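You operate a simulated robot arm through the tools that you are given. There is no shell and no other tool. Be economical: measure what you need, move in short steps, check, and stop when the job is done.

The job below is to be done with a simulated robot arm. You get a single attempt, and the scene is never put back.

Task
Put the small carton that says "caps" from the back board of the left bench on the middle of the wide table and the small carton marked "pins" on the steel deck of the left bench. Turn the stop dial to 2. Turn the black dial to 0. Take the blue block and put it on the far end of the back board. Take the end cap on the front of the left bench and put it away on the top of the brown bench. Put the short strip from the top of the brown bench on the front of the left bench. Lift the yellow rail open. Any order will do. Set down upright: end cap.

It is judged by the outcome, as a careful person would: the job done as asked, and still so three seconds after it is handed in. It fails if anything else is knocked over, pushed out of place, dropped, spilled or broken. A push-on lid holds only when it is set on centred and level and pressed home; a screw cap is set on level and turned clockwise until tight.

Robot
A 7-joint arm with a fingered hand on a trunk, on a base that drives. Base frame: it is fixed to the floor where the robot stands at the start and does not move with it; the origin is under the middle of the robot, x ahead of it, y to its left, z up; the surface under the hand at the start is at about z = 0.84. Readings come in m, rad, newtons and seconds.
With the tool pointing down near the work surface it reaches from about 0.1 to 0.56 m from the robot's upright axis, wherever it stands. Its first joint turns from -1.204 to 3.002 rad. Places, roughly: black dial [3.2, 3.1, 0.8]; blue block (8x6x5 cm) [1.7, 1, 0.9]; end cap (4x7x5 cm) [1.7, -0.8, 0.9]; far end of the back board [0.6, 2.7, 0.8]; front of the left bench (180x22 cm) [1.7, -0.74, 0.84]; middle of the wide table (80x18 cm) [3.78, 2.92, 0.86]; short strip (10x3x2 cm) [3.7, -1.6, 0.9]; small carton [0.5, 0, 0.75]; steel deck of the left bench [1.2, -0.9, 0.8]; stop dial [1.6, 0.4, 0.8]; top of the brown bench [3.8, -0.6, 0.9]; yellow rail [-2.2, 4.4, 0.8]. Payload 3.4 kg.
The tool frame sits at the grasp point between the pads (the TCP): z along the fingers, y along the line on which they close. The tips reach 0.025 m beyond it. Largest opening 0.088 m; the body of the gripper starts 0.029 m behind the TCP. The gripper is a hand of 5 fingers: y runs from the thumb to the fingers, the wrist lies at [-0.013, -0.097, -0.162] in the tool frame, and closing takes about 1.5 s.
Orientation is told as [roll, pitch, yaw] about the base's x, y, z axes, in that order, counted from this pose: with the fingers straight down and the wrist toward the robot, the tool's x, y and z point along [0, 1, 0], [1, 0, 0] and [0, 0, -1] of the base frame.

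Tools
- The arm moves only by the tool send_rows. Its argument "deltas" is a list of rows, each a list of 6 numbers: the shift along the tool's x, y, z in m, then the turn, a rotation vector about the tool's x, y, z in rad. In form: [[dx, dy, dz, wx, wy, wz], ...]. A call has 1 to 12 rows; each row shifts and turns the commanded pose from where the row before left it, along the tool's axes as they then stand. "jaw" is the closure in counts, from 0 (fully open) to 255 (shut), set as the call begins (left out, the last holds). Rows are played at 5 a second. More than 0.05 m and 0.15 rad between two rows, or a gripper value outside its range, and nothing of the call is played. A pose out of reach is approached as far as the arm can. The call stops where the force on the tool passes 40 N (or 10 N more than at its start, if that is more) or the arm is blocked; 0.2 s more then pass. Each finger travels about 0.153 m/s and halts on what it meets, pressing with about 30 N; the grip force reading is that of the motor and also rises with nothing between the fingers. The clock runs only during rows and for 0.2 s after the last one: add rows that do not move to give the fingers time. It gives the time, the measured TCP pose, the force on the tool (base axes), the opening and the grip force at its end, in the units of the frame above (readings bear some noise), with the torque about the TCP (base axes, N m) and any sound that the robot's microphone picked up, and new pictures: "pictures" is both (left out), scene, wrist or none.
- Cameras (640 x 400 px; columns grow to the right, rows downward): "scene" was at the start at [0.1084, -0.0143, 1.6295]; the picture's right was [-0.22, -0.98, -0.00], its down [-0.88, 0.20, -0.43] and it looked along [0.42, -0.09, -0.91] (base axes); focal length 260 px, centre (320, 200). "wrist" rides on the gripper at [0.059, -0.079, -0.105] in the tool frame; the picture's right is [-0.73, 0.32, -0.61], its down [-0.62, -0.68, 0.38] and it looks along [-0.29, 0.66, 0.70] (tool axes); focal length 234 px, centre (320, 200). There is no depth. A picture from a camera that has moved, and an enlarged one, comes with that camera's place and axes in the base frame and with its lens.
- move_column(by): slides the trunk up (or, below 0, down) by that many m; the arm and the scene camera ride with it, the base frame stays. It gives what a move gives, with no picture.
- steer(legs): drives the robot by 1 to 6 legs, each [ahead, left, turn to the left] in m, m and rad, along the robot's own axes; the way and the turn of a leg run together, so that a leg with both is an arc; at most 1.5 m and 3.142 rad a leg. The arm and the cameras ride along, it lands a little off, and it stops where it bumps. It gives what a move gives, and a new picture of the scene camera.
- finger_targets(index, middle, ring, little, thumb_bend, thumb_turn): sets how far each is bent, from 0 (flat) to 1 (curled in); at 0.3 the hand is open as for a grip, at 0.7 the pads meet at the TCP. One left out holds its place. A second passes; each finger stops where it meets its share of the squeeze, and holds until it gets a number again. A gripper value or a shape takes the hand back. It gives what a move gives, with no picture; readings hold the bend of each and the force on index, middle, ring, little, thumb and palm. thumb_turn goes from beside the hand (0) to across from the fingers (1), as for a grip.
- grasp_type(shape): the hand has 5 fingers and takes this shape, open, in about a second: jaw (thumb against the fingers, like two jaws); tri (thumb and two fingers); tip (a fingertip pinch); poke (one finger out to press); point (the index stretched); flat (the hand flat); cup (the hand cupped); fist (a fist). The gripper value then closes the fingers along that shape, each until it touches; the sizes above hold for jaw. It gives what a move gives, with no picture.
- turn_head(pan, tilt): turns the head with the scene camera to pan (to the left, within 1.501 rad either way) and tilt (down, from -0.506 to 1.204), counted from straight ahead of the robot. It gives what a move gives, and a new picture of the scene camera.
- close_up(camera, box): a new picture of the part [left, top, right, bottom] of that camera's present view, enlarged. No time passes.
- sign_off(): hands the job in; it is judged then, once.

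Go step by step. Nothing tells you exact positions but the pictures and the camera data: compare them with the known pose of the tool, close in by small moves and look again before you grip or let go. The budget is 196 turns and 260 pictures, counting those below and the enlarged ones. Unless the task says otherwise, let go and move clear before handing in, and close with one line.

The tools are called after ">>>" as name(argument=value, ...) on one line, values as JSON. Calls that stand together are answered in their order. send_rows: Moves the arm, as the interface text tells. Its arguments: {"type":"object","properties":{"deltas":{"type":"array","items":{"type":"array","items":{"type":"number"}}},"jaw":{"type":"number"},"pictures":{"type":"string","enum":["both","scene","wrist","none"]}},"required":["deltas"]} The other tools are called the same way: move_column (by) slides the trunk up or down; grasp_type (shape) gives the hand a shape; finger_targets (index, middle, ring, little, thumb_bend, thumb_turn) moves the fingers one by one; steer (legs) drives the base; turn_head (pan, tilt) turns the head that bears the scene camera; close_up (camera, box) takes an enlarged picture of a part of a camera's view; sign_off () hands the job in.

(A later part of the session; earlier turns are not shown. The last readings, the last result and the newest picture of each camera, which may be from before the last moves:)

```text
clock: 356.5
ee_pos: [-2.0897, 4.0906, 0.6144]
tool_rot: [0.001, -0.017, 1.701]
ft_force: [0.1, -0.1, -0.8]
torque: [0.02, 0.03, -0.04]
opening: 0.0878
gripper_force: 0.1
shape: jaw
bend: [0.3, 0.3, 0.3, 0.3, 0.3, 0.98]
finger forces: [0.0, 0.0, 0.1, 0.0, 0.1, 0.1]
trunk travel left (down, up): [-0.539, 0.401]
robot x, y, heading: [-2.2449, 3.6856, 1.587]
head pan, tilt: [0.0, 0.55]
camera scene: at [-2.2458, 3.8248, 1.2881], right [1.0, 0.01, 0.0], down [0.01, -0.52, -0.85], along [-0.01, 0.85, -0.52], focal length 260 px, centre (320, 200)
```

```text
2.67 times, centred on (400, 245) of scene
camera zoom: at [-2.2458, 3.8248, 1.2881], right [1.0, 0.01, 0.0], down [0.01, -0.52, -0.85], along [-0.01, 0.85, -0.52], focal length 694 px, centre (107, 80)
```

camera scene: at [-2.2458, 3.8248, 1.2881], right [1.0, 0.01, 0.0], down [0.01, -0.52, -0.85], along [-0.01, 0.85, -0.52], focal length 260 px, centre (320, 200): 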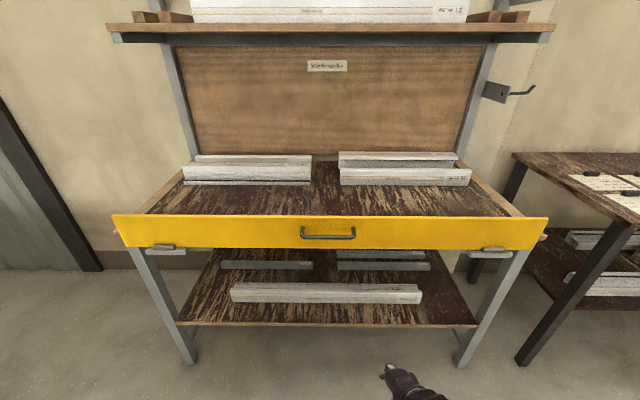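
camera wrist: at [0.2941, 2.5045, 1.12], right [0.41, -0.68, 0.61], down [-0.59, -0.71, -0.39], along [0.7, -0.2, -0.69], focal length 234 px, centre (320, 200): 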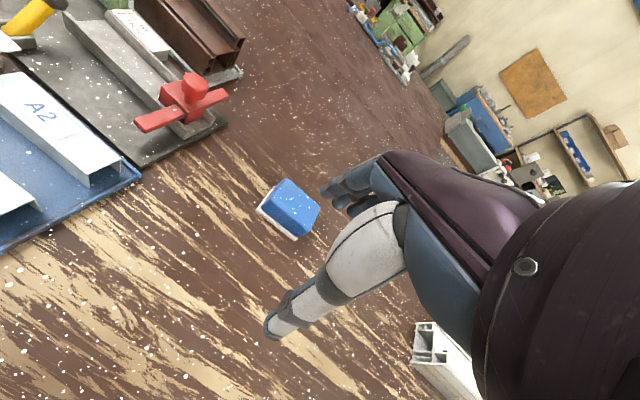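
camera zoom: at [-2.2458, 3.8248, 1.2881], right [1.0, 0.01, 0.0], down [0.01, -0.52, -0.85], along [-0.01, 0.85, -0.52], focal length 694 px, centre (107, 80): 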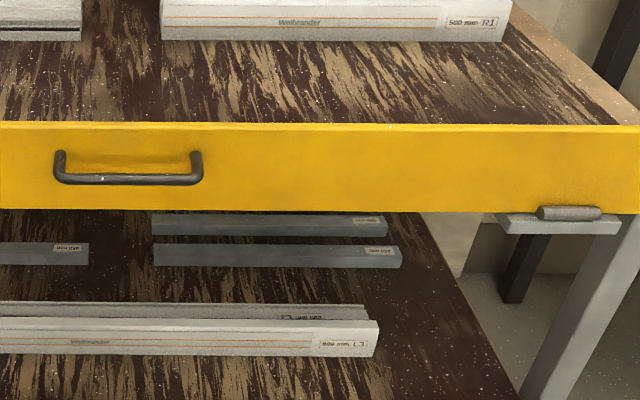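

The rail is hinged along its bottom front (barrel axis y≈4.385, z≈0.784; rail top z≈0.884 at y≈4.40). It should tip outward. I'll come from above, fingers behind its top edge, thumb in front, and draw it gently out to test.

>>> move_column(by=0.4)

>>> steer(legs=[[0.22, 0, -0.015]])

>>> turn_head(pan=0.0, tilt=0.95)

>>> send_rows(deltas=[[0, 0.04, 0, 0, 0, 0.05], [0, 0.045, 0.02, 0, 0, 0.05], [0, 0, 0.03, 0, 0, 0], [0, 0, 0, 0, 0, 0]], pictures="both")

```text
clock: 360.3
ee_pos: [-2.0893, 4.0912, 1.0162]
tool_rot: [0.0, -0.015, 1.699]
ft_force: [-0.6, 0.3, 0.3]
torque: [0.03, 0.0, -0.03]
opening: 0.0878
gripper_force: 0.1
shape: jaw
bend: [0.3, 0.3, 0.3, 0.3, 0.3, 0.98]
finger forces: [0.0, 0.1, 0.0, 0.0, 0.0, 0.1]
trunk travel left (down, up): [-0.939, 0.001]
robot x, y, heading: [-2.2419, 3.6871, 1.582]
head pan, tilt: [0.0, 0.55]
```

```text
clock: 362.0
ee_pos: [-2.086, 4.3094, 1.0159]
tool_rot: [0.0, -0.014, 1.685]
ft_force: [-1.0, 0.0, -0.5]
torque: [-0.02, 0.01, 0.01]
opening: 0.0878
gripper_force: 0.1
shape: jaw
bend: [0.3, 0.3, 0.3, 0.3, 0.3, 0.98]
finger forces: [0.0, 0.0, 0.1, 0.1, 0.1, 0.0]
trunk travel left (down, up): [-0.939, 0.001]
robot x, y, heading: [-2.2444, 3.9058, 1.565]
head pan, tilt: [0.0, 0.55]
camera scene: at [-2.2452, 4.0448, 1.6882], right [1.0, 0.0, 0.0], down [0.0, -0.52, -0.85], along [0.0, 0.85, -0.52], focal length 260 px, centre (320, 200)
```

scene: 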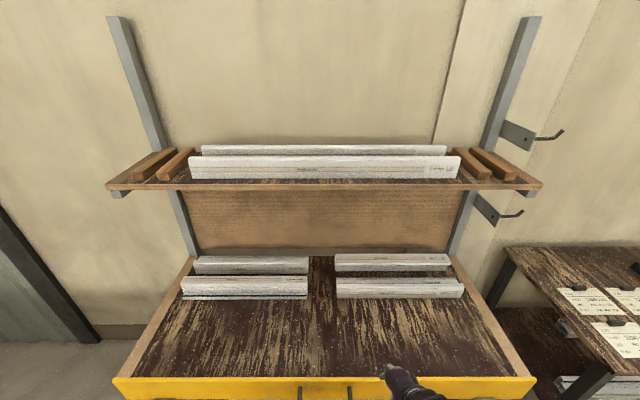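

```text
clock: 362.9
ee_pos: [-2.0851, 4.3098, 1.015]
tool_rot: [0.0, -0.015, 1.687]
ft_force: [0.4, 0.2, 0.2]
torque: [-0.01, -0.05, 0.0]
opening: 0.0876
gripper_force: 0.1
shape: jaw
bend: [0.3, 0.3, 0.3, 0.3, 0.3, 0.98]
finger forces: [0.0, 0.0, 0.0, 0.0, 0.0, 0.0]
trunk travel left (down, up): [-0.939, 0.001]
robot x, y, heading: [-2.2457, 3.9067, 1.568]
head pan, tilt: [0.0, 0.949]
camera scene: at [-2.2451, 4.029, 1.6552], right [1.0, 0.0, 0.0], down [0.0, -0.81, -0.58], along [0.0, 0.58, -0.81], focal length 260 px, centre (320, 200)
```

scene: 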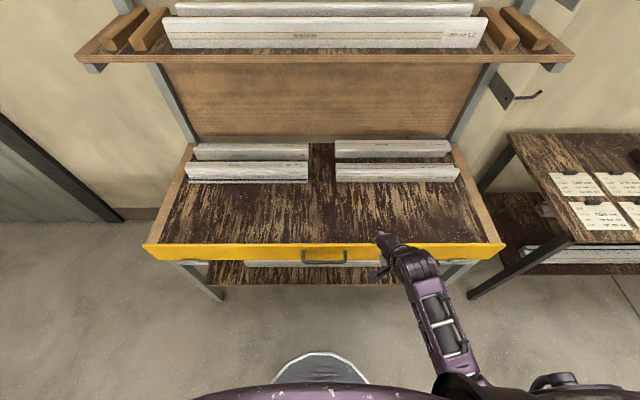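

```text
clock: 363.9
ee_pos: [-2.0921, 4.3942, 0.9664]
tool_rot: [0.001, -0.016, 1.586]
ft_force: [0.6, 0.3, 0.5]
torque: [0.03, 0.02, -0.01]
opening: 0.088
gripper_force: 0.1
shape: jaw
bend: [0.3, 0.3, 0.3, 0.3, 0.3, 0.98]
finger forces: [0.0, 0.0, 0.0, 0.1, 0.0, 0.0]
trunk travel left (down, up): [-0.939, 0.001]
robot x, y, heading: [-2.2463, 3.9043, 1.572]
head pan, tilt: [0.0, 0.949]
camera scene: at [-2.2453, 4.0291, 1.6552], right [1.0, 0.0, 0.0], down [0.0, -0.81, -0.58], along [0.0, 0.58, -0.81], focal length 260 px, centre (320, 200)
camera wrist: at [-2.1489, 4.3134, 1.0707], right [0.72, 0.33, 0.61], down [0.63, -0.67, -0.39], along [0.28, 0.67, -0.69], focal length 234 px, centre (320, 200)
```

scene: 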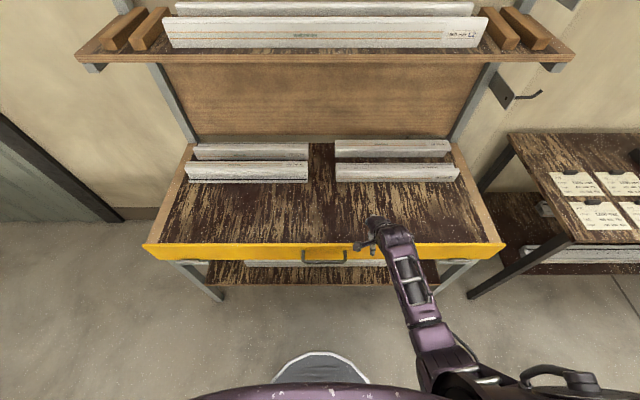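
wrist: 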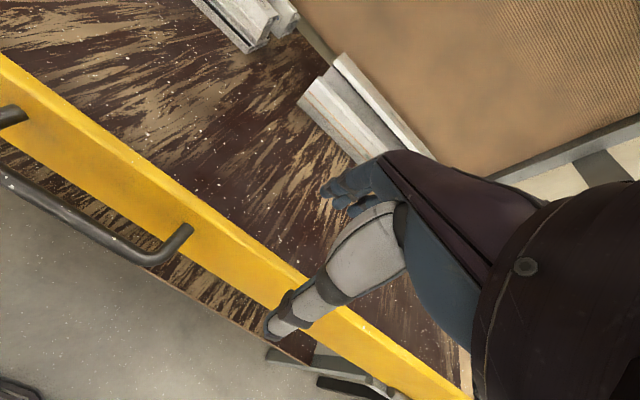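

Fingers will come down ~3 cm behind the rail's top edge. Lower gently.

>>> send_rows(deltas=[[0, 0, 0.03, 0, 0, 0], [0, 0, 0.02, 0, 0, 0], [0, 0, 0.015, 0, 0, 0], [0, 0, 0.01, 0, 0, 0], [0, 0, 0, 0, 0, 0]], pictures="both")

```text
clock: 365.1
ee_pos: [-2.0908, 4.3993, 0.8902]
tool_rot: [0.003, -0.017, 1.587]
ft_force: [0.4, -1.4, -0.4]
torque: [0.0, 0.02, 0.01]
opening: 0.0879
gripper_force: 0.0
shape: jaw
bend: [0.3, 0.3, 0.3, 0.3, 0.3, 0.98]
finger forces: [0.0, 0.0, 0.1, 0.1, 0.0, 0.0]
trunk travel left (down, up): [-0.939, 0.001]
robot x, y, heading: [-2.246, 3.9057, 1.573]
head pan, tilt: [0.0, 0.949]
camera scene: at [-2.2451, 4.0291, 1.6552], right [1.0, 0.0, 0.0], down [0.0, -0.81, -0.58], along [0.0, 0.58, -0.81], focal length 260 px, centre (320, 200)
camera wrist: at [-2.1483, 4.3158, 0.9943], right [0.72, 0.33, 0.61], down [0.63, -0.67, -0.39], along [0.28, 0.67, -0.69], focal length 234 px, centre (320, 200)
```

scene: 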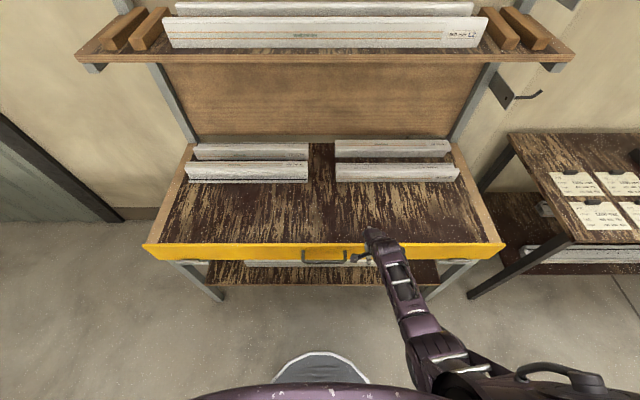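
wrist: 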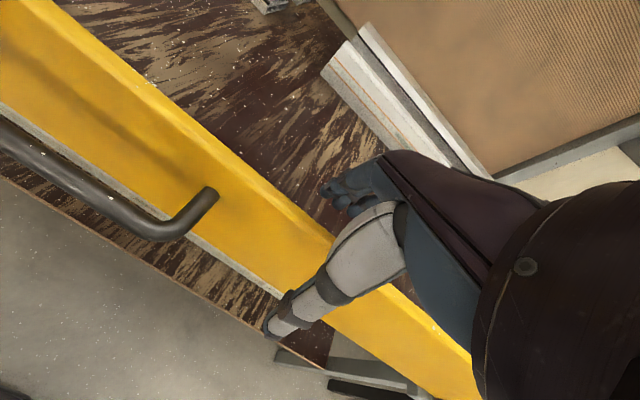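

Straddling the rail now. Draw the fingers gently toward me.

>>> send_rows(deltas=[[0, -0.015, 0, 0, 0, 0], [0, -0.015, 0, 0, 0, 0], [0, -0.01, 0, 0, 0, 0], [0, -0.01, 0, 0, 0, 0], [0, -0.01, 0, 0, 0, 0], [0, 0, 0, 0, 0, 0]], pictures="wrist")

```text
clock: 366.5
ee_pos: [-2.0927, 4.3357, 0.8911]
tool_rot: [0.001, -0.014, 1.586]
ft_force: [1.0, 0.2, 0.3]
torque: [0.01, -0.02, 0.02]
opening: 0.0881
gripper_force: 0.0
shape: jaw
bend: [0.3, 0.3, 0.3, 0.3, 0.3, 0.98]
finger forces: [0.1, 0.0, 0.0, 0.1, 0.0, 0.0]
trunk travel left (down, up): [-0.939, 0.001]
robot x, y, heading: [-2.2455, 3.9127, 1.565]
head pan, tilt: [0.0, 0.949]
camera wrist: at [-2.1485, 4.2538, 0.9948], right [0.72, 0.33, 0.61], down [0.63, -0.67, -0.39], along [0.28, 0.67, -0.69], focal length 234 px, centre (320, 200)
```

wrist: 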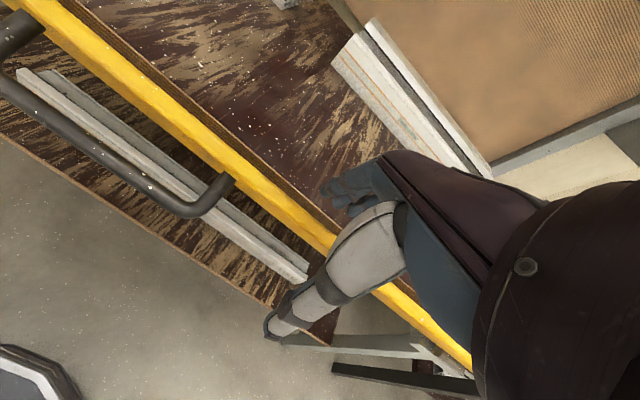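

The rail is tipping outward with almost no force. Look from the scene camera.

>>> close_up(camera="scene", box=[130, 200, 530, 400])

```text
1.60 times, centred on (330, 300) of scene
camera zoom: at [-2.2452, 4.0296, 1.6551], right [1.0, 0.0, 0.0], down [0.0, -0.81, -0.58], along [0.0, 0.58, -0.81], focal length 417 px, centre (304, 40)
```

zoom: 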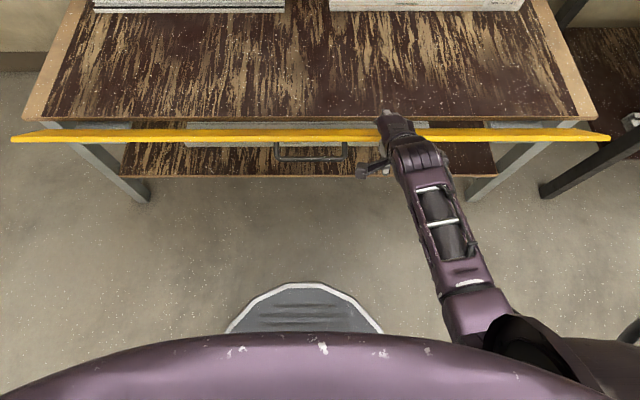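

It's swinging down as expected. Continue pulling out and slightly down along the arc.

>>> send_rows(deltas=[[0, -0.02, 0.006, 0, 0, 0], [0, -0.02, 0.01, 0, 0, 0], [0, -0.015, 0.012, 0, 0, 0], [0, -0.015, 0.014, 0, 0, 0], [0, 0, 0, 0, 0, 0]], pictures="wrist")

>>> close_up(camera="scene", box=[130, 200, 530, 400])

```text
clock: 367.7
ee_pos: [-2.0921, 4.2665, 0.8484]
tool_rot: [0.0, -0.016, 1.587]
ft_force: [-0.3, -0.1, -0.9]
torque: [-0.02, 0.03, 0.01]
opening: 0.088
gripper_force: 0.0
shape: jaw
bend: [0.3, 0.3, 0.3, 0.3, 0.3, 0.98]
finger forces: [0.0, 0.0, 0.0, 0.0, 0.0, 0.0]
trunk travel left (down, up): [-0.939, 0.001]
robot x, y, heading: [-2.2454, 3.9087, 1.565]
head pan, tilt: [0.0, 0.949]
camera wrist: at [-2.1497, 4.1834, 0.9516], right [0.72, 0.33, 0.61], down [0.63, -0.67, -0.39], along [0.28, 0.67, -0.69], focal length 234 px, centre (320, 200)
```

wrist: 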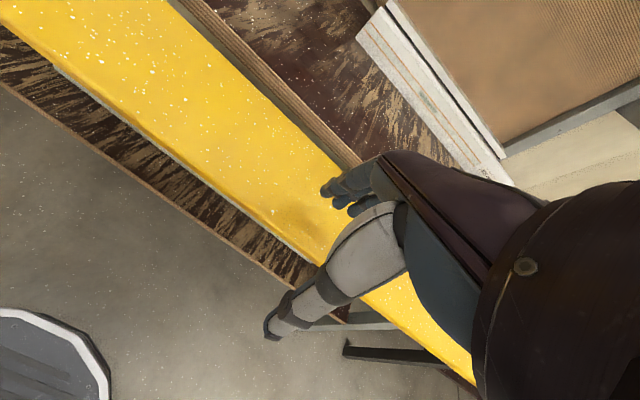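

```text
1.60 times, centred on (330, 300) of scene
camera zoom: at [-2.2451, 4.0293, 1.6552], right [1.0, 0.0, 0.0], down [0.0, -0.81, -0.58], along [0.0, 0.58, -0.81], focal length 417 px, centre (304, 40)
```

zoom: 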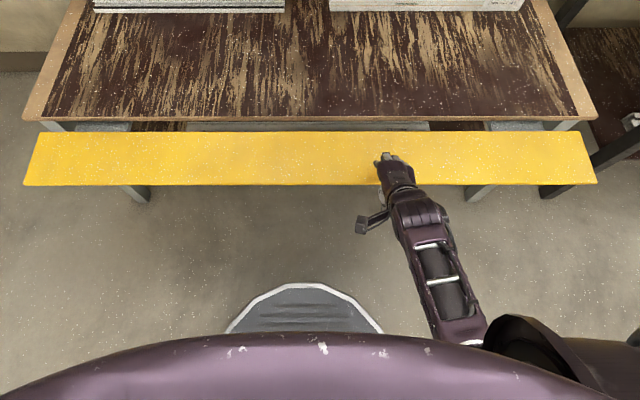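

The rail has swung down to about horizontal. Press down lightly to see whether it's at its stop.

>>> send_rows(deltas=[[0, -0.01, 0.015, 0, 0, 0], [0, 0, 0.015, 0, 0, 0], [0, 0, 0.01, 0, 0, 0], [0, 0, 0.01, 0, 0, 0], [0, 0, 0.01, 0, 0, 0], [0, 0, 0, 0, 0, 0]], pictures="wrist")

>>> close_up(camera="scene", box=[130, 200, 530, 400])

```text
clock: 368.7
ee_pos: [-2.0924, 4.2629, 0.8061]
tool_rot: [0.001, -0.049, 1.586]
ft_force: [0.8, -8.0, 34.4]
torque: [1.54, -0.2, -0.05]
opening: 0.0832
gripper_force: 0.0
shape: jaw
bend: [0.31, 0.3, 0.3, 0.3, 0.3, 0.98]
finger forces: [4.1, 30.7, 0.1, 0.0, 0.0, 0.1]
trunk travel left (down, up): [-0.939, 0.001]
robot x, y, heading: [-2.2439, 3.9053, 1.567]
head pan, tilt: [0.0, 0.949]
stopped in row 5: the force on the tool passed its limit at 51 N (the readings are from after the stop); the commanded pose is now the measured one
camera wrist: at [-2.1487, 4.1772, 0.9074], right [0.72, 0.31, 0.62], down [0.63, -0.65, -0.42], along [0.28, 0.69, -0.66], focal length 234 px, centre (320, 200)
```

wrist: 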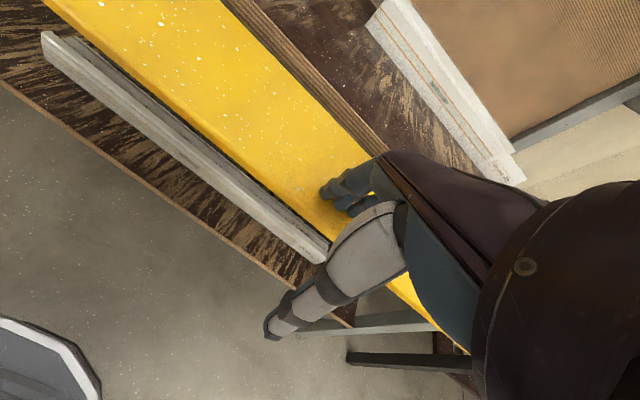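

```text
1.60 times, centred on (330, 300) of scene
camera zoom: at [-2.2468, 4.0215, 1.6562], right [1.0, 0.0, 0.0], down [0.0, -0.81, -0.59], along [0.0, 0.59, -0.81], focal length 417 px, centre (304, 40)
```

zoom: 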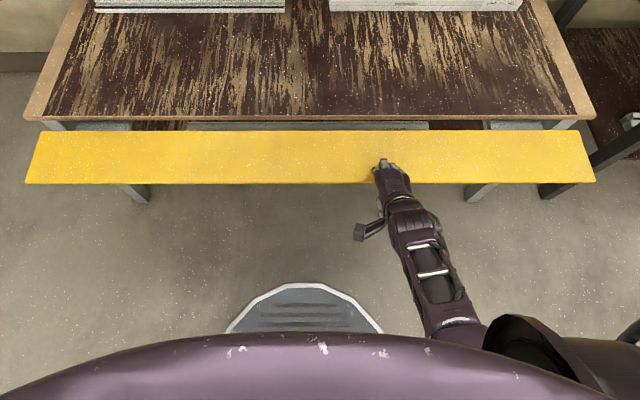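

It's hard against its stop: fully open. Lift the hand clear and head for the caps carton.

>>> send_rows(deltas=[[0, 0, -0.04, 0, 0, 0], [0, 0, -0.04, 0, 0, 0], [0, 0, -0.04, 0, 0, 0], [0, 0, -0.04, 0, 0, 0], [0, 0, -0.04, 0, 0, 0], [0, 0, 0, 0, 0, 0]], pictures="none")

>>> steer(legs=[[-0.2, 0, 0], [0, -0.9, 0], [0, -0.9, 0]])

>>> turn_head(pan=0.5, tilt=0.5)

```text
clock: 370.1
ee_pos: [-2.0869, 4.2561, 1.0044]
tool_rot: [0.001, -0.031, 1.588]
ft_force: [-0.3, -0.6, 0.4]
torque: [0.0, -0.05, 0.01]
opening: 0.0877
gripper_force: 0.1
shape: jaw
bend: [0.3, 0.3, 0.3, 0.3, 0.3, 0.98]
finger forces: [0.0, 0.1, 0.0, 0.0, 0.0, 0.1]
trunk travel left (down, up): [-0.939, 0.001]
robot x, y, heading: [-2.2448, 3.9054, 1.564]
head pan, tilt: [0.0, 0.949]
```

```text
clock: 380.2
ee_pos: [-0.3322, 4.0672, 1.0033]
tool_rot: [0.002, -0.034, 1.608]
ft_force: [0.3, 0.4, -0.2]
torque: [0.0, 0.01, -0.01]
opening: 0.0879
gripper_force: 0.1
shape: jaw
bend: [0.3, 0.3, 0.3, 0.3, 0.3, 0.98]
finger forces: [0.0, 0.0, 0.0, 0.0, 0.0, 0.0]
trunk travel left (down, up): [-0.939, 0.001]
robot x, y, heading: [-0.4844, 3.7184, 1.589]
head pan, tilt: [0.0, 0.949]
camera scene: at [-0.4869, 3.8375, 1.6552], right [1.0, 0.02, 0.0], down [0.02, -0.81, -0.58], along [-0.01, 0.58, -0.81], focal length 260 px, centre (320, 200)
```

scene: 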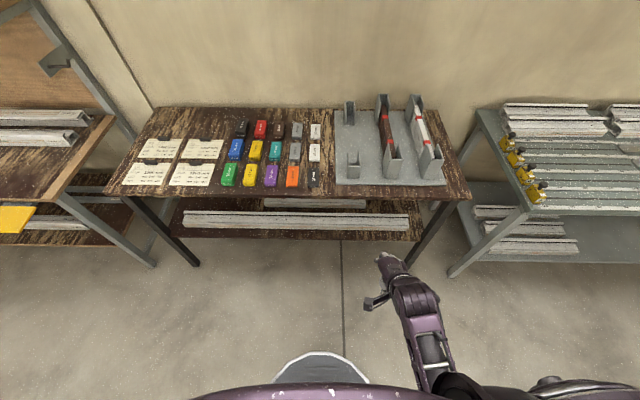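

```text
clock: 381.2
ee_pos: [-0.3336, 4.0672, 1.0032]
tool_rot: [0.002, -0.034, 1.606]
ft_force: [0.7, 0.4, -0.3]
torque: [0.0, 0.02, -0.01]
opening: 0.0879
gripper_force: 0.1
shape: jaw
bend: [0.3, 0.3, 0.3, 0.3, 0.3, 0.98]
finger forces: [0.0, 0.0, 0.0, 0.0, 0.1, 0.0]
trunk travel left (down, up): [-0.939, 0.001]
robot x, y, heading: [-0.4841, 3.7136, 1.586]
head pan, tilt: [0.499, 0.499]
camera scene: at [-0.5301, 3.8438, 1.6926], right [0.87, 0.5, 0.0], down [0.24, -0.42, -0.88], along [-0.43, 0.76, -0.48], focal length 260 px, centre (320, 200)
```

scene: 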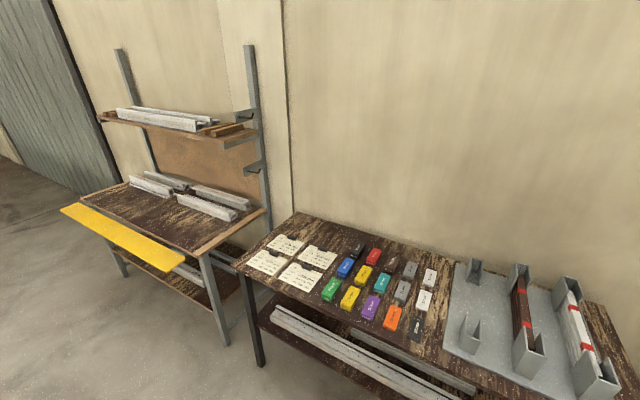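

The rail stays open. Now turn and travel back along the near side to the caps carton.

>>> steer(legs=[[0, 0, -1.586], [0, -1.3, 0], [0, -1.3, 0]])

>>> turn_head(pan=-0.6, tilt=0.6)

```text
clock: 397.8
ee_pos: [-0.1761, 0.9219, 1.0038]
tool_rot: [0.003, -0.033, -0.033]
ft_force: [1.3, -0.3, -0.2]
torque: [-0.01, -0.01, -0.01]
opening: 0.0878
gripper_force: 0.1
shape: jaw
bend: [0.3, 0.3, 0.3, 0.3, 0.3, 0.98]
finger forces: [0.1, 0.0, 0.1, 0.0, 0.0, 0.0]
trunk travel left (down, up): [-0.939, 0.001]
robot x, y, heading: [-0.5155, 1.0981, -0.048]
head pan, tilt: [0.499, 0.499]
camera scene: at [-0.3849, 1.1315, 1.6927], right [0.43, -0.9, 0.0], down [-0.43, -0.21, -0.88], along [0.79, 0.38, -0.48], focal length 260 px, centre (320, 200)
```

scene: 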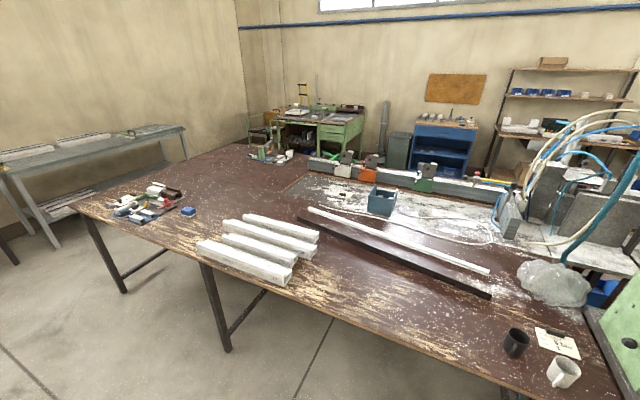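

```text
clock: 399.1
ee_pos: [-0.176, 0.9208, 1.0037]
tool_rot: [0.002, -0.033, -0.032]
ft_force: [0.5, -1.2, -1.0]
torque: [-0.02, 0.02, -0.01]
opening: 0.0879
gripper_force: 0.0
shape: jaw
bend: [0.3, 0.3, 0.3, 0.3, 0.3, 0.98]
finger forces: [0.0, 0.0, 0.1, 0.0, 0.0, 0.0]
trunk travel left (down, up): [-0.939, 0.001]
robot x, y, heading: [-0.5165, 1.0963, -0.051]
head pan, tilt: [-0.6, 0.6]
camera scene: at [-0.3964, 1.0382, 1.6836], right [-0.61, -0.8, 0.0], down [-0.45, 0.34, -0.83], along [0.66, -0.5, -0.56], focal length 260 px, centre (320, 200)
```

scene: 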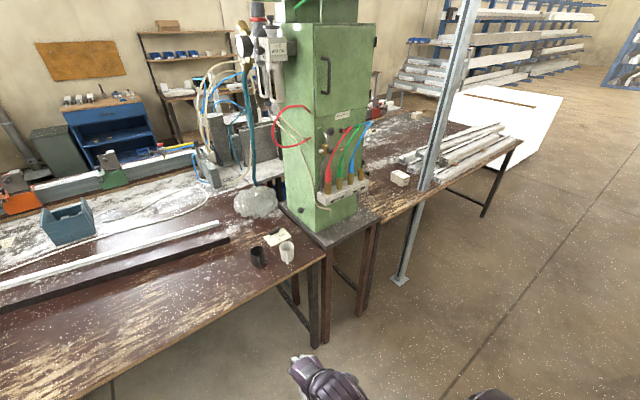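

Blue block is in place. Continue to the caps spot, and turn the hand 90° for its narrow side.

>>> steer(legs=[[0, 0, 0.05], [0, -1.15, 0]])

>>> send_rows(deltas=[[0, 0, 0, 0.03, 0, -0.14], [0, 0, 0, 0, 0, -0.14], [0, 0, 0, 0, 0, -0.14], [0, 0, 0, 0, 0, -0.14], [0, 0, 0, 0, 0, -0.14], [0, 0, 0, 0, 0, -0.14], [0, 0, 0, 0, 0, -0.14], [0, 0, 0, 0, 0, -0.14], [0, 0, 0, 0, 0, -0.14], [0, 0, 0, 0, 0, -0.14], [0, 0, 0, 0, 0, -0.14], [0, 0, 0, 0, 0, 0]], pictures="none")

>>> turn_head(pan=0, tilt=0.9)

```text
clock: 405.6
ee_pos: [-0.1414, -0.2407, 1.0044]
tool_rot: [0.001, -0.034, 0.05]
ft_force: [0.0, 0.0, 0.9]
torque: [0.01, 0.03, -0.01]
opening: 0.0881
gripper_force: 0.2
shape: jaw
bend: [0.3, 0.3, 0.3, 0.3, 0.3, 0.98]
finger forces: [0.0, 0.0, 0.0, 0.0, 0.0, 0.0]
trunk travel left (down, up): [-0.939, 0.001]
robot x, y, heading: [-0.4984, -0.0978, 0.037]
head pan, tilt: [-0.6, 0.6]
camera scene: at [-0.3728, -0.1425, 1.6836], right [-0.54, -0.84, 0.0], down [-0.48, 0.3, -0.83], along [0.7, -0.44, -0.56], focal length 260 px, centre (320, 200)
```

scene: 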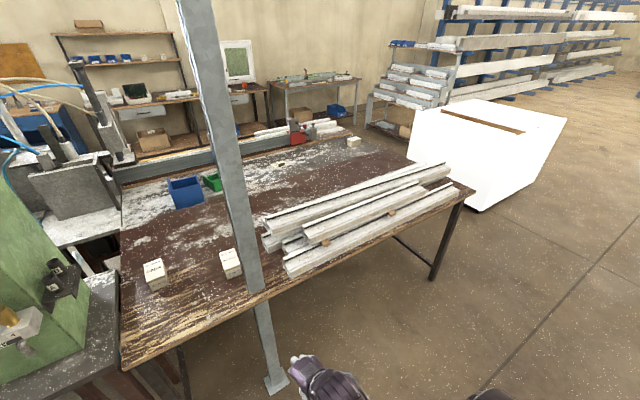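

```text
clock: 408.2
ee_pos: [-0.1436, -0.24, 1.002]
tool_rot: [-0.004, 0.0, 1.59]
ft_force: [-0.2, -0.1, 0.9]
torque: [0.02, -0.03, -0.01]
opening: 0.0878
gripper_force: 0.0
shape: jaw
bend: [0.3, 0.3, 0.3, 0.3, 0.3, 0.98]
finger forces: [0.0, 0.0, 0.1, 0.0, 0.0, 0.0]
trunk travel left (down, up): [-0.939, 0.001]
robot x, y, heading: [-0.5002, -0.0942, 0.031]
head pan, tilt: [-0.6, 0.6]
```

```text
clock: 409.2
ee_pos: [-0.1428, -0.2403, 1.0021]
tool_rot: [-0.004, -0.001, 1.589]
ft_force: [-0.1, 0.1, -0.8]
torque: [-0.01, 0.01, 0.01]
opening: 0.0878
gripper_force: 0.1
shape: jaw
bend: [0.3, 0.3, 0.3, 0.3, 0.3, 0.98]
finger forces: [0.0, 0.0, 0.0, 0.0, 0.0, 0.0]
trunk travel left (down, up): [-0.939, 0.001]
robot x, y, heading: [-0.4936, -0.0925, 0.029]
head pan, tilt: [0.0, 0.901]
camera scene: at [-0.3717, -0.093, 1.6588], right [0.03, -1.0, 0.0], down [-0.78, -0.02, -0.62], along [0.62, 0.02, -0.78], focal length 260 px, centre (320, 200)
```

scene: 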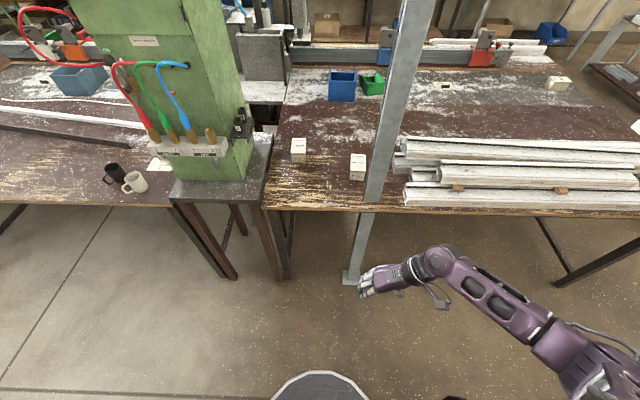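

Reaching that far with the hand turned would bring the elbow into the steel post. Safer: with the hand straight, hook the fingers behind the carton and draw it toward the edge, then grip it as I did the pins. Turn the hand back and drive in.

>>> send_rows(deltas=[[0, 0, 0, 0, 0, 0.142], [0, 0, 0, 0, 0, 0.142], [0, 0, 0, 0, 0, 0.142], [0, 0, 0, 0, 0, 0.142], [0, 0, 0, 0, 0, 0.142], [0, 0, 0, 0, 0, 0.142], [0, 0, 0, 0, 0, 0.142], [0, 0, 0, 0, 0, 0.142], [0, 0, 0, 0, 0, 0.142], [0, 0, 0, 0, 0, 0.142], [0, 0, 0, 0, 0, 0.142]], pictures="none")

>>> send_rows(deltas=[[0.035, 0, -0.01, 0, 0, 0], [0.035, 0, -0.01, 0, 0, 0], [0.035, 0, -0.01, 0, 0, 0], [0, 0, 0, 0, 0, 0]], pictures="none")

>>> steer(legs=[[0, 0.14, -0.03], [0.49, 0, 0]])

```text
clock: 411.6
ee_pos: [-0.1406, -0.2406, 1.003]
tool_rot: [-0.002, -0.003, 0.025]
ft_force: [0.0, 0.4, -0.7]
torque: [0.01, 0.0, 0.0]
opening: 0.0879
gripper_force: 0.0
shape: jaw
bend: [0.3, 0.3, 0.3, 0.3, 0.3, 0.98]
finger forces: [0.0, 0.1, 0.0, 0.0, 0.2, 0.0]
trunk travel left (down, up): [-0.939, 0.001]
robot x, y, heading: [-0.4966, -0.0919, 0.031]
head pan, tilt: [0.0, 0.901]
```

```text
clock: 412.6
ee_pos: [-0.1429, -0.135, 1.0363]
tool_rot: [0.001, -0.004, 0.026]
ft_force: [0.7, 0.0, 0.5]
torque: [0.01, 0.0, -0.02]
opening: 0.0879
gripper_force: 0.1
shape: jaw
bend: [0.3, 0.3, 0.3, 0.3, 0.3, 0.98]
finger forces: [0.1, 0.0, 0.0, 0.0, 0.1, 0.0]
trunk travel left (down, up): [-0.939, 0.001]
robot x, y, heading: [-0.4946, -0.0932, 0.041]
head pan, tilt: [0.0, 0.901]
```

```text
clock: 416.4
ee_pos: [0.3492, 0.0024, 1.0358]
tool_rot: [0.0, -0.005, 0.004]
ft_force: [0.3, 0.7, 0.9]
torque: [0.04, 0.04, 0.04]
opening: 0.0879
gripper_force: 0.0
shape: jaw
bend: [0.3, 0.3, 0.3, 0.3, 0.3, 0.98]
finger forces: [0.1, 0.0, 0.0, 0.1, 0.0, 0.0]
trunk travel left (down, up): [-0.939, 0.001]
robot x, y, heading: [-0.0006, 0.0482, 0.004]
head pan, tilt: [0.0, 0.901]
camera scene: at [0.1222, 0.0502, 1.6589], right [0.01, -1.0, 0.0], down [-0.78, -0.01, -0.62], along [0.62, 0.01, -0.78], focal length 260 px, centre (320, 200)
```

scene: 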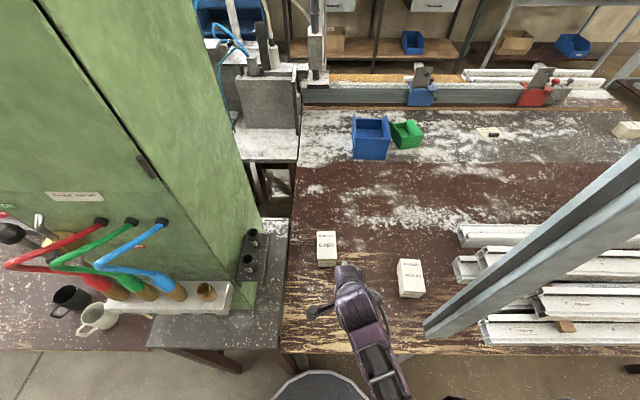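

Caps at (0.56,0.037). Roll 4 cm closer, reach over it and come down behind it.

>>> steer(legs=[[0.04, 0, 0]])

>>> send_rows(deltas=[[0.01, 0.045, 0.015, 0, 0, 0], [0.01, 0.045, 0.015, 0, 0, 0], [0.01, 0.045, 0.01, 0, 0, 0], [0.005, 0.045, 0.01, 0, 0, 0], [0, 0.025, 0.01, 0, 0, 0], [0, 0, 0, 0, 0, 0]], pictures="both")

```text
clock: 417.4
ee_pos: [0.3702, -0.027, 1.0361]
tool_rot: [0.001, -0.002, -0.033]
ft_force: [-0.9, 0.6, 0.6]
torque: [-0.04, 0.01, -0.01]
opening: 0.0882
gripper_force: 0.1
shape: jaw
bend: [0.3, 0.3, 0.3, 0.3, 0.3, 0.98]
finger forces: [0.0, 0.1, 0.0, 0.0, 0.0, 0.0]
trunk travel left (down, up): [-0.939, 0.001]
robot x, y, heading: [0.0181, 0.0341, -0.025]
head pan, tilt: [0.0, 0.901]
stopped in leg 1: the robot was blocked; the commanded pose is now the measured one
camera scene: at [0.1461, 0.0283, 1.6587], right [-0.03, -1.0, 0.0], down [-0.78, 0.02, -0.62], along [0.62, -0.02, -0.78], focal length 260 px, centre (320, 200)
```

scene: 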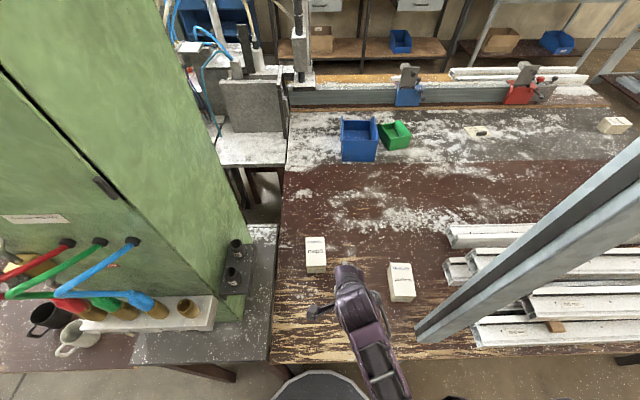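

```text
clock: 418.8
ee_pos: [0.5739, 0.0008, 0.9759]
tool_rot: [-0.001, -0.004, -0.034]
ft_force: [0.7, -0.7, 0.3]
torque: [0.02, -0.04, -0.03]
opening: 0.0878
gripper_force: 0.1
shape: jaw
bend: [0.3, 0.3, 0.3, 0.3, 0.3, 0.98]
finger forces: [0.0, 0.0, 0.0, 0.1, 0.0, 0.1]
trunk travel left (down, up): [-0.939, 0.001]
robot x, y, heading: [0.0254, 0.0321, -0.028]
head pan, tilt: [0.0, 0.901]
camera scene: at [0.1436, 0.0292, 1.6589], right [-0.03, -1.0, 0.0], down [-0.78, 0.02, -0.62], along [0.62, -0.02, -0.78], focal length 260 px, centre (320, 200)
camera wrist: at [0.4963, 0.0605, 1.0812], right [0.3, -0.74, 0.61], down [-0.7, -0.6, -0.39], along [0.65, -0.31, -0.69], focal length 234 px, centre (320, 200)
```

scene: 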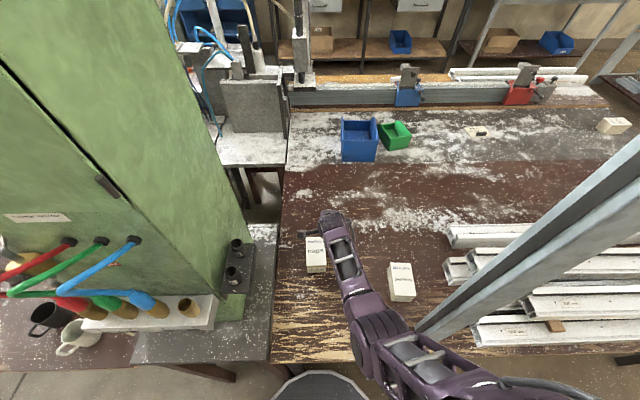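
wrist: 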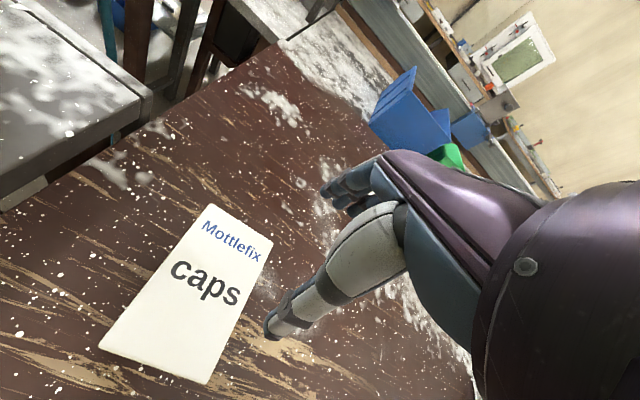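

Carton's far edge is at x≈0.60, y 0…0.067. Shift over its centre line and lower behind it.

>>> send_rows(deltas=[[0.034, 0.012, 0, 0, 0, 0], [0, 0, 0.03, 0, 0, 0], [0, 0, 0.03, 0, 0, 0], [0, 0, 0.02, 0, 0, 0], [0, 0, 0, 0, 0, 0]], pictures="both")

```text
clock: 420.0
ee_pos: [0.5906, 0.0361, 0.9214]
tool_rot: [0.002, -0.013, -0.029]
ft_force: [8.1, 2.1, 23.3]
torque: [0.14, 1.12, -0.13]
opening: 0.088
gripper_force: 0.1
shape: jaw
bend: [0.3, 0.3, 0.3, 0.3, 0.28, 0.97]
finger forces: [0.1, 0.0, 0.0, 0.0, 23.8, 0.1]
out of reach, approached as far as the arm can: row 4
trunk travel left (down, up): [-0.939, 0.001]
robot x, y, heading: [0.0174, 0.0339, -0.031]
head pan, tilt: [0.0, 0.901]
camera scene: at [0.1423, 0.0295, 1.6593], right [-0.03, -1.0, 0.0], down [-0.78, 0.02, -0.62], along [0.62, -0.02, -0.78], focal length 260 px, centre (320, 200)
camera wrist: at [0.512, 0.0952, 1.0256], right [0.29, -0.74, 0.61], down [-0.7, -0.6, -0.39], along [0.66, -0.31, -0.69], focal length 234 px, centre (320, 200)
```

scene: 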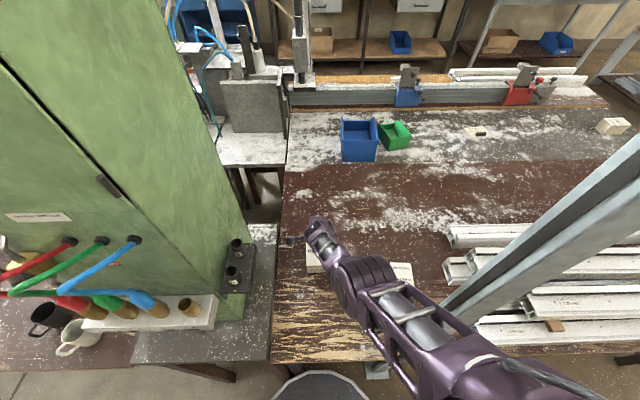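
wrist: 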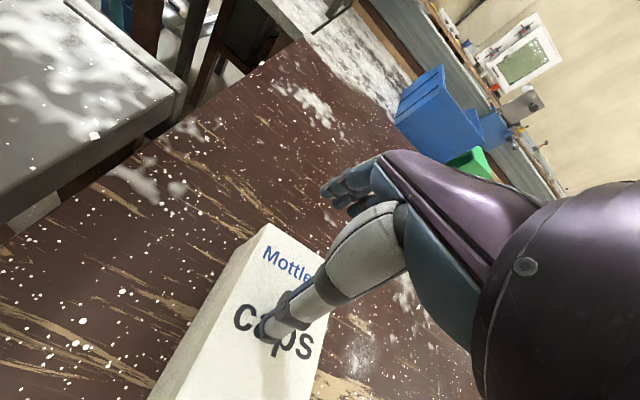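

The thumb is resting on the carton's top. Raise, tuck the thumb aside, then lower with the trunk so only the fingers go down behind the carton.

>>> send_rows(deltas=[[0, 0, -0.025, 0, 0, 0], [0, 0, 0, 0, 0, 0]], pictures="none")

>>> finger_targets(index=0.3, middle=0.3, ring=0.3, little=0.3, thumb_bend=0, thumb_turn=0)

>>> close_up(camera="wrist", box=[0, 0, 640, 400])

```text
clock: 420.6
ee_pos: [0.5982, 0.0222, 0.9457]
tool_rot: [-0.013, -0.013, -0.041]
ft_force: [0.3, 0.1, -0.5]
torque: [0.01, -0.01, -0.02]
opening: 0.0877
gripper_force: 0.1
shape: jaw
bend: [0.3, 0.3, 0.3, 0.3, 0.3, 0.97]
finger forces: [0.0, 0.0, 0.0, 0.0, 0.0, 0.1]
trunk travel left (down, up): [-0.939, 0.001]
robot x, y, heading: [0.0231, 0.0352, -0.026]
head pan, tilt: [0.0, 0.901]
```

```text
clock: 421.6
ee_pos: [0.5955, 0.0219, 0.9437]
tool_rot: [-0.013, -0.013, -0.041]
ft_force: [-0.3, 0.1, 0.1]
torque: [-0.04, 0.01, 0.01]
opening: 0.1298
gripper_force: 0.0
shape: fingers
bend: [0.3, 0.3, 0.3, 0.3, 0.0, 0.0]
finger forces: [0.0, 0.0, 0.0, 0.0, 0.0, 0.0]
trunk travel left (down, up): [-0.939, 0.001]
robot x, y, heading: [0.0228, 0.0305, -0.029]
head pan, tilt: [0.0, 0.901]
```

```text
1.00 times, centred on (320, 200) of wrist (not enlarged: the box is as wide or as high as the picture)
camera zoom: at [0.5182, 0.0849, 1.0474], right [0.29, -0.73, 0.62], down [-0.7, -0.6, -0.38], along [0.65, -0.33, -0.68], focal length 234 px, centre (320, 200)
```

zoom: 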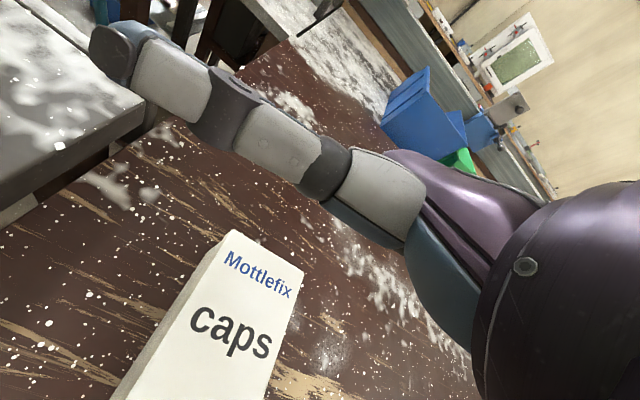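

Thumb is out of the way. Lower 6 cm with the trunk, fingers behind the carton.

>>> move_column(by=-0.06)

>>> send_rows(deltas=[[0.006, -0.02, 0, 0, 0, 0], [0.006, -0.02, 0, 0, 0, 0], [0, -0.02, 0, 0, 0, 0], [0, -0.02, 0, 0, 0, 0], [0, 0, 0, 0, 0, 0]], pictures="both")

```text
clock: 422.6
ee_pos: [0.5933, 0.0211, 0.8824]
tool_rot: [-0.015, -0.009, -0.041]
ft_force: [0.3, -0.1, 0.1]
torque: [-0.03, 0.01, 0.01]
opening: 0.1299
gripper_force: 0.1
shape: fingers
bend: [0.3, 0.3, 0.3, 0.3, 0.0, 0.0]
finger forces: [0.1, 0.1, 0.0, 0.0, 0.0, 0.0]
trunk travel left (down, up): [-0.879, 0.061]
robot x, y, heading: [0.0199, 0.0336, -0.03]
head pan, tilt: [0.0, 0.901]
```

```text
clock: 423.3
ee_pos: [0.6364, -0.0064, 0.9635]
tool_rot: [-0.064, -0.19, -0.066]
ft_force: [0.2, -0.4, -1.6]
torque: [0.04, -0.01, -0.02]
opening: 0.1299
gripper_force: 0.1
shape: fingers
bend: [0.3, 0.3, 0.3, 0.3, 0.0, 0.0]
finger forces: [0.1, 0.0, 0.0, 0.0, 0.0, 0.0]
trunk travel left (down, up): [-0.879, 0.061]
robot x, y, heading: [0.0208, 0.032, -0.023]
head pan, tilt: [0.0, 0.901]
stopped in row 3: the arm was blocked; the commanded pose is now the measured one
camera scene: at [0.1448, 0.0292, 1.5988], right [-0.03, -1.0, 0.0], down [-0.78, 0.02, -0.62], along [0.62, -0.02, -0.78], focal length 260 px, centre (320, 200)
camera wrist: at [0.5451, 0.0644, 1.048], right [0.15, -0.7, 0.7], down [-0.65, -0.61, -0.47], along [0.75, -0.38, -0.54], focal length 234 px, centre (320, 200)
```

scene: 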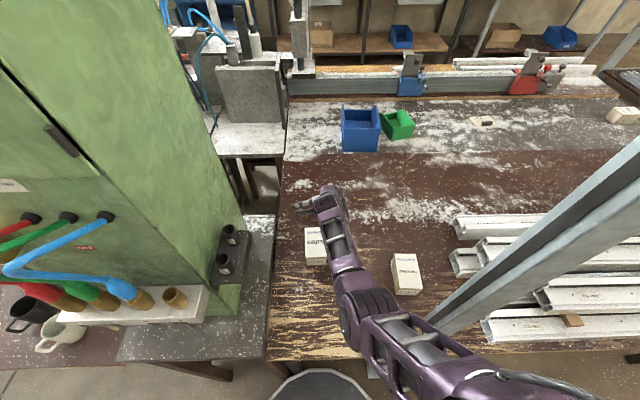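
wrist: 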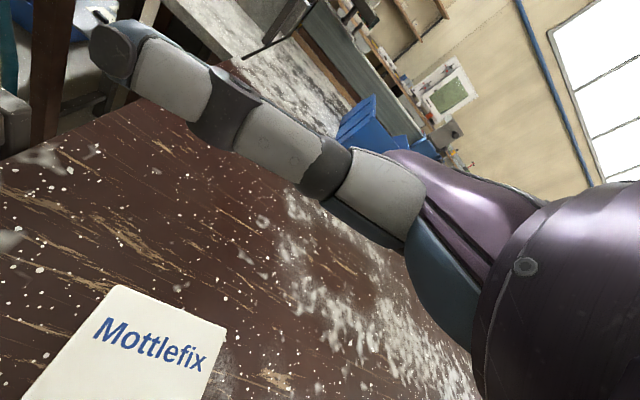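

The arm shifted as the elbow neared the post. Better: keep the arm still and use the base to draw the carton back. Re-position by base, lower behind the carton.

>>> steer(legs=[[-0.03, 0, 0], [0, 0.03, 0.02]])

>>> move_column(by=-0.085)

>>> send_rows(deltas=[[0, 0, 0, 0, 0, 0]], pictures="both")

```text
clock: 424.6
ee_pos: [0.6087, 0.0351, 0.9611]
tool_rot: [-0.059, -0.184, -0.046]
ft_force: [0.1, -0.2, 0.0]
torque: [0.02, -0.02, 0.01]
opening: 0.1298
gripper_force: 0.1
shape: fingers
bend: [0.3, 0.3, 0.3, 0.3, 0.0, 0.0]
finger forces: [0.0, 0.0, 0.1, 0.0, 0.0, 0.0]
trunk travel left (down, up): [-0.879, 0.061]
robot x, y, heading: [-0.0096, 0.0651, -0.009]
head pan, tilt: [0.0, 0.901]
camera scene: at [0.118, 0.058, 1.5986], right [-0.01, -1.0, 0.0], down [-0.78, 0.01, -0.62], along [0.62, 0.0, -0.78], focal length 260 px, centre (320, 200)
```

scene: 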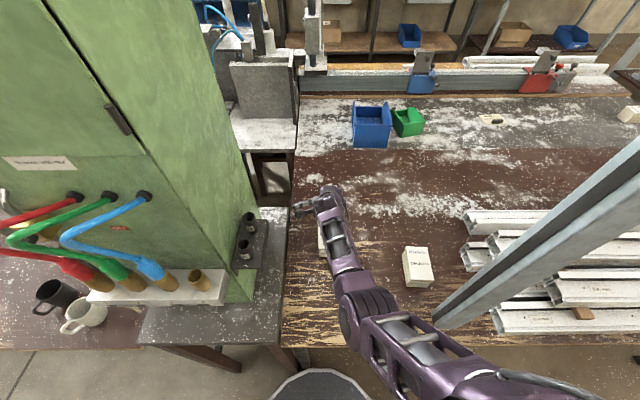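

```text
clock: 425.8
ee_pos: [0.6083, 0.0373, 0.8768]
tool_rot: [-0.063, -0.186, -0.044]
ft_force: [0.6, -0.2, -0.4]
torque: [-0.02, 0.01, -0.01]
opening: 0.1302
gripper_force: 0.0
shape: fingers
bend: [0.3, 0.3, 0.3, 0.3, 0.0, 0.0]
finger forces: [0.1, 0.0, 0.1, 0.0, 0.1, 0.0]
trunk travel left (down, up): [-0.794, 0.146]
robot x, y, heading: [-0.0077, 0.065, -0.003]
head pan, tilt: [0.0, 0.901]
```

```text
clock: 426.2
ee_pos: [0.608, 0.0381, 0.8769]
tool_rot: [-0.063, -0.187, -0.044]
ft_force: [-0.5, -0.2, 0.7]
torque: [-0.04, 0.0, 0.02]
opening: 0.1301
gripper_force: 0.1
shape: fingers
bend: [0.3, 0.3, 0.3, 0.3, 0.0, 0.0]
finger forces: [0.0, 0.0, 0.0, 0.0, 0.1, 0.1]
trunk travel left (down, up): [-0.794, 0.146]
robot x, y, heading: [-0.0088, 0.0679, -0.012]
head pan, tilt: [0.0, 0.901]
camera scene: at [0.116, 0.0629, 1.5138], right [-0.01, -1.0, 0.0], down [-0.78, 0.01, -0.62], along [0.62, 0.0, -0.78], focal length 260 px, centre (320, 200)
camera wrist: at [0.515, 0.1059, 0.9623], right [0.16, -0.69, 0.7], down [-0.63, -0.62, -0.46], along [0.76, -0.37, -0.54], focal length 234 px, centre (320, 200)
```

scene: 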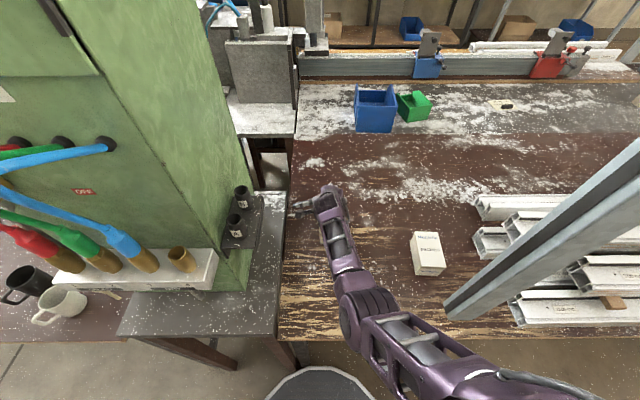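
wrist: 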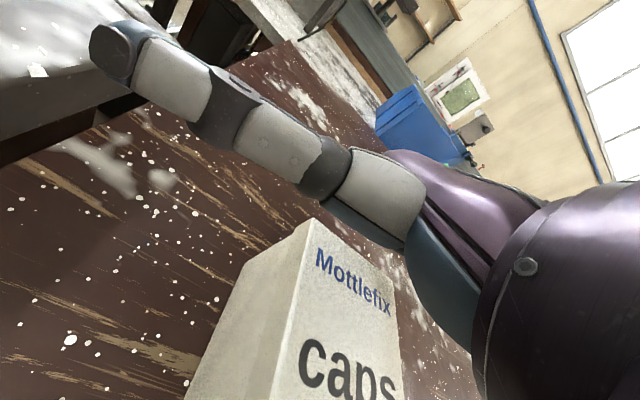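

Fingers are behind the carton, no contacts. Back the base to draw it toward the edge.

>>> steer(legs=[[-0.21, 0, 0]])

>>> close_up(camera="wrist", box=[0, 0, 640, 400])

```text
clock: 427.8
ee_pos: [0.3924, 0.0382, 0.8776]
tool_rot: [-0.062, -0.185, -0.045]
ft_force: [0.7, 0.3, 0.5]
torque: [0.01, 0.03, 0.02]
opening: 0.13
gripper_force: 0.1
shape: fingers
bend: [0.3, 0.3, 0.3, 0.3, 0.0, 0.0]
finger forces: [0.0, 0.1, 0.0, 0.0, 0.0, 0.0]
trunk travel left (down, up): [-0.794, 0.146]
robot x, y, heading: [-0.2211, 0.0705, -0.014]
head pan, tilt: [0.0, 0.901]
camera scene: at [-0.0992, 0.0645, 1.5138], right [-0.01, -1.0, 0.0], down [-0.78, 0.01, -0.62], along [0.62, -0.01, -0.78], focal length 260 px, centre (320, 200)
```

scene: 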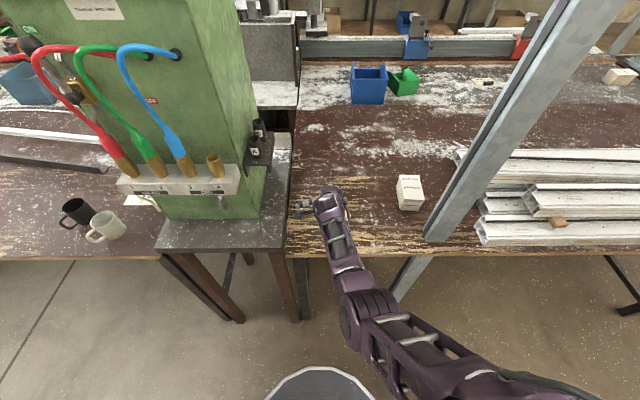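

```text
1.00 times, centred on (320, 200) of wrist (not enlarged: the box is as wide or as high as the picture)
camera zoom: at [0.2997, 0.107, 0.962], right [0.16, -0.69, 0.7], down [-0.64, -0.62, -0.46], along [0.75, -0.37, -0.54], focal length 234 px, centre (320, 200)
```

zoom: 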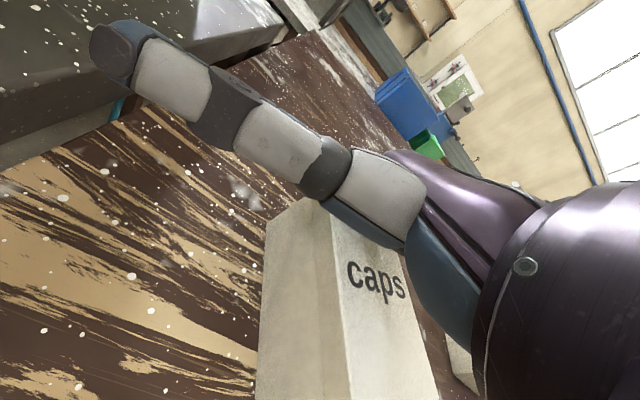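

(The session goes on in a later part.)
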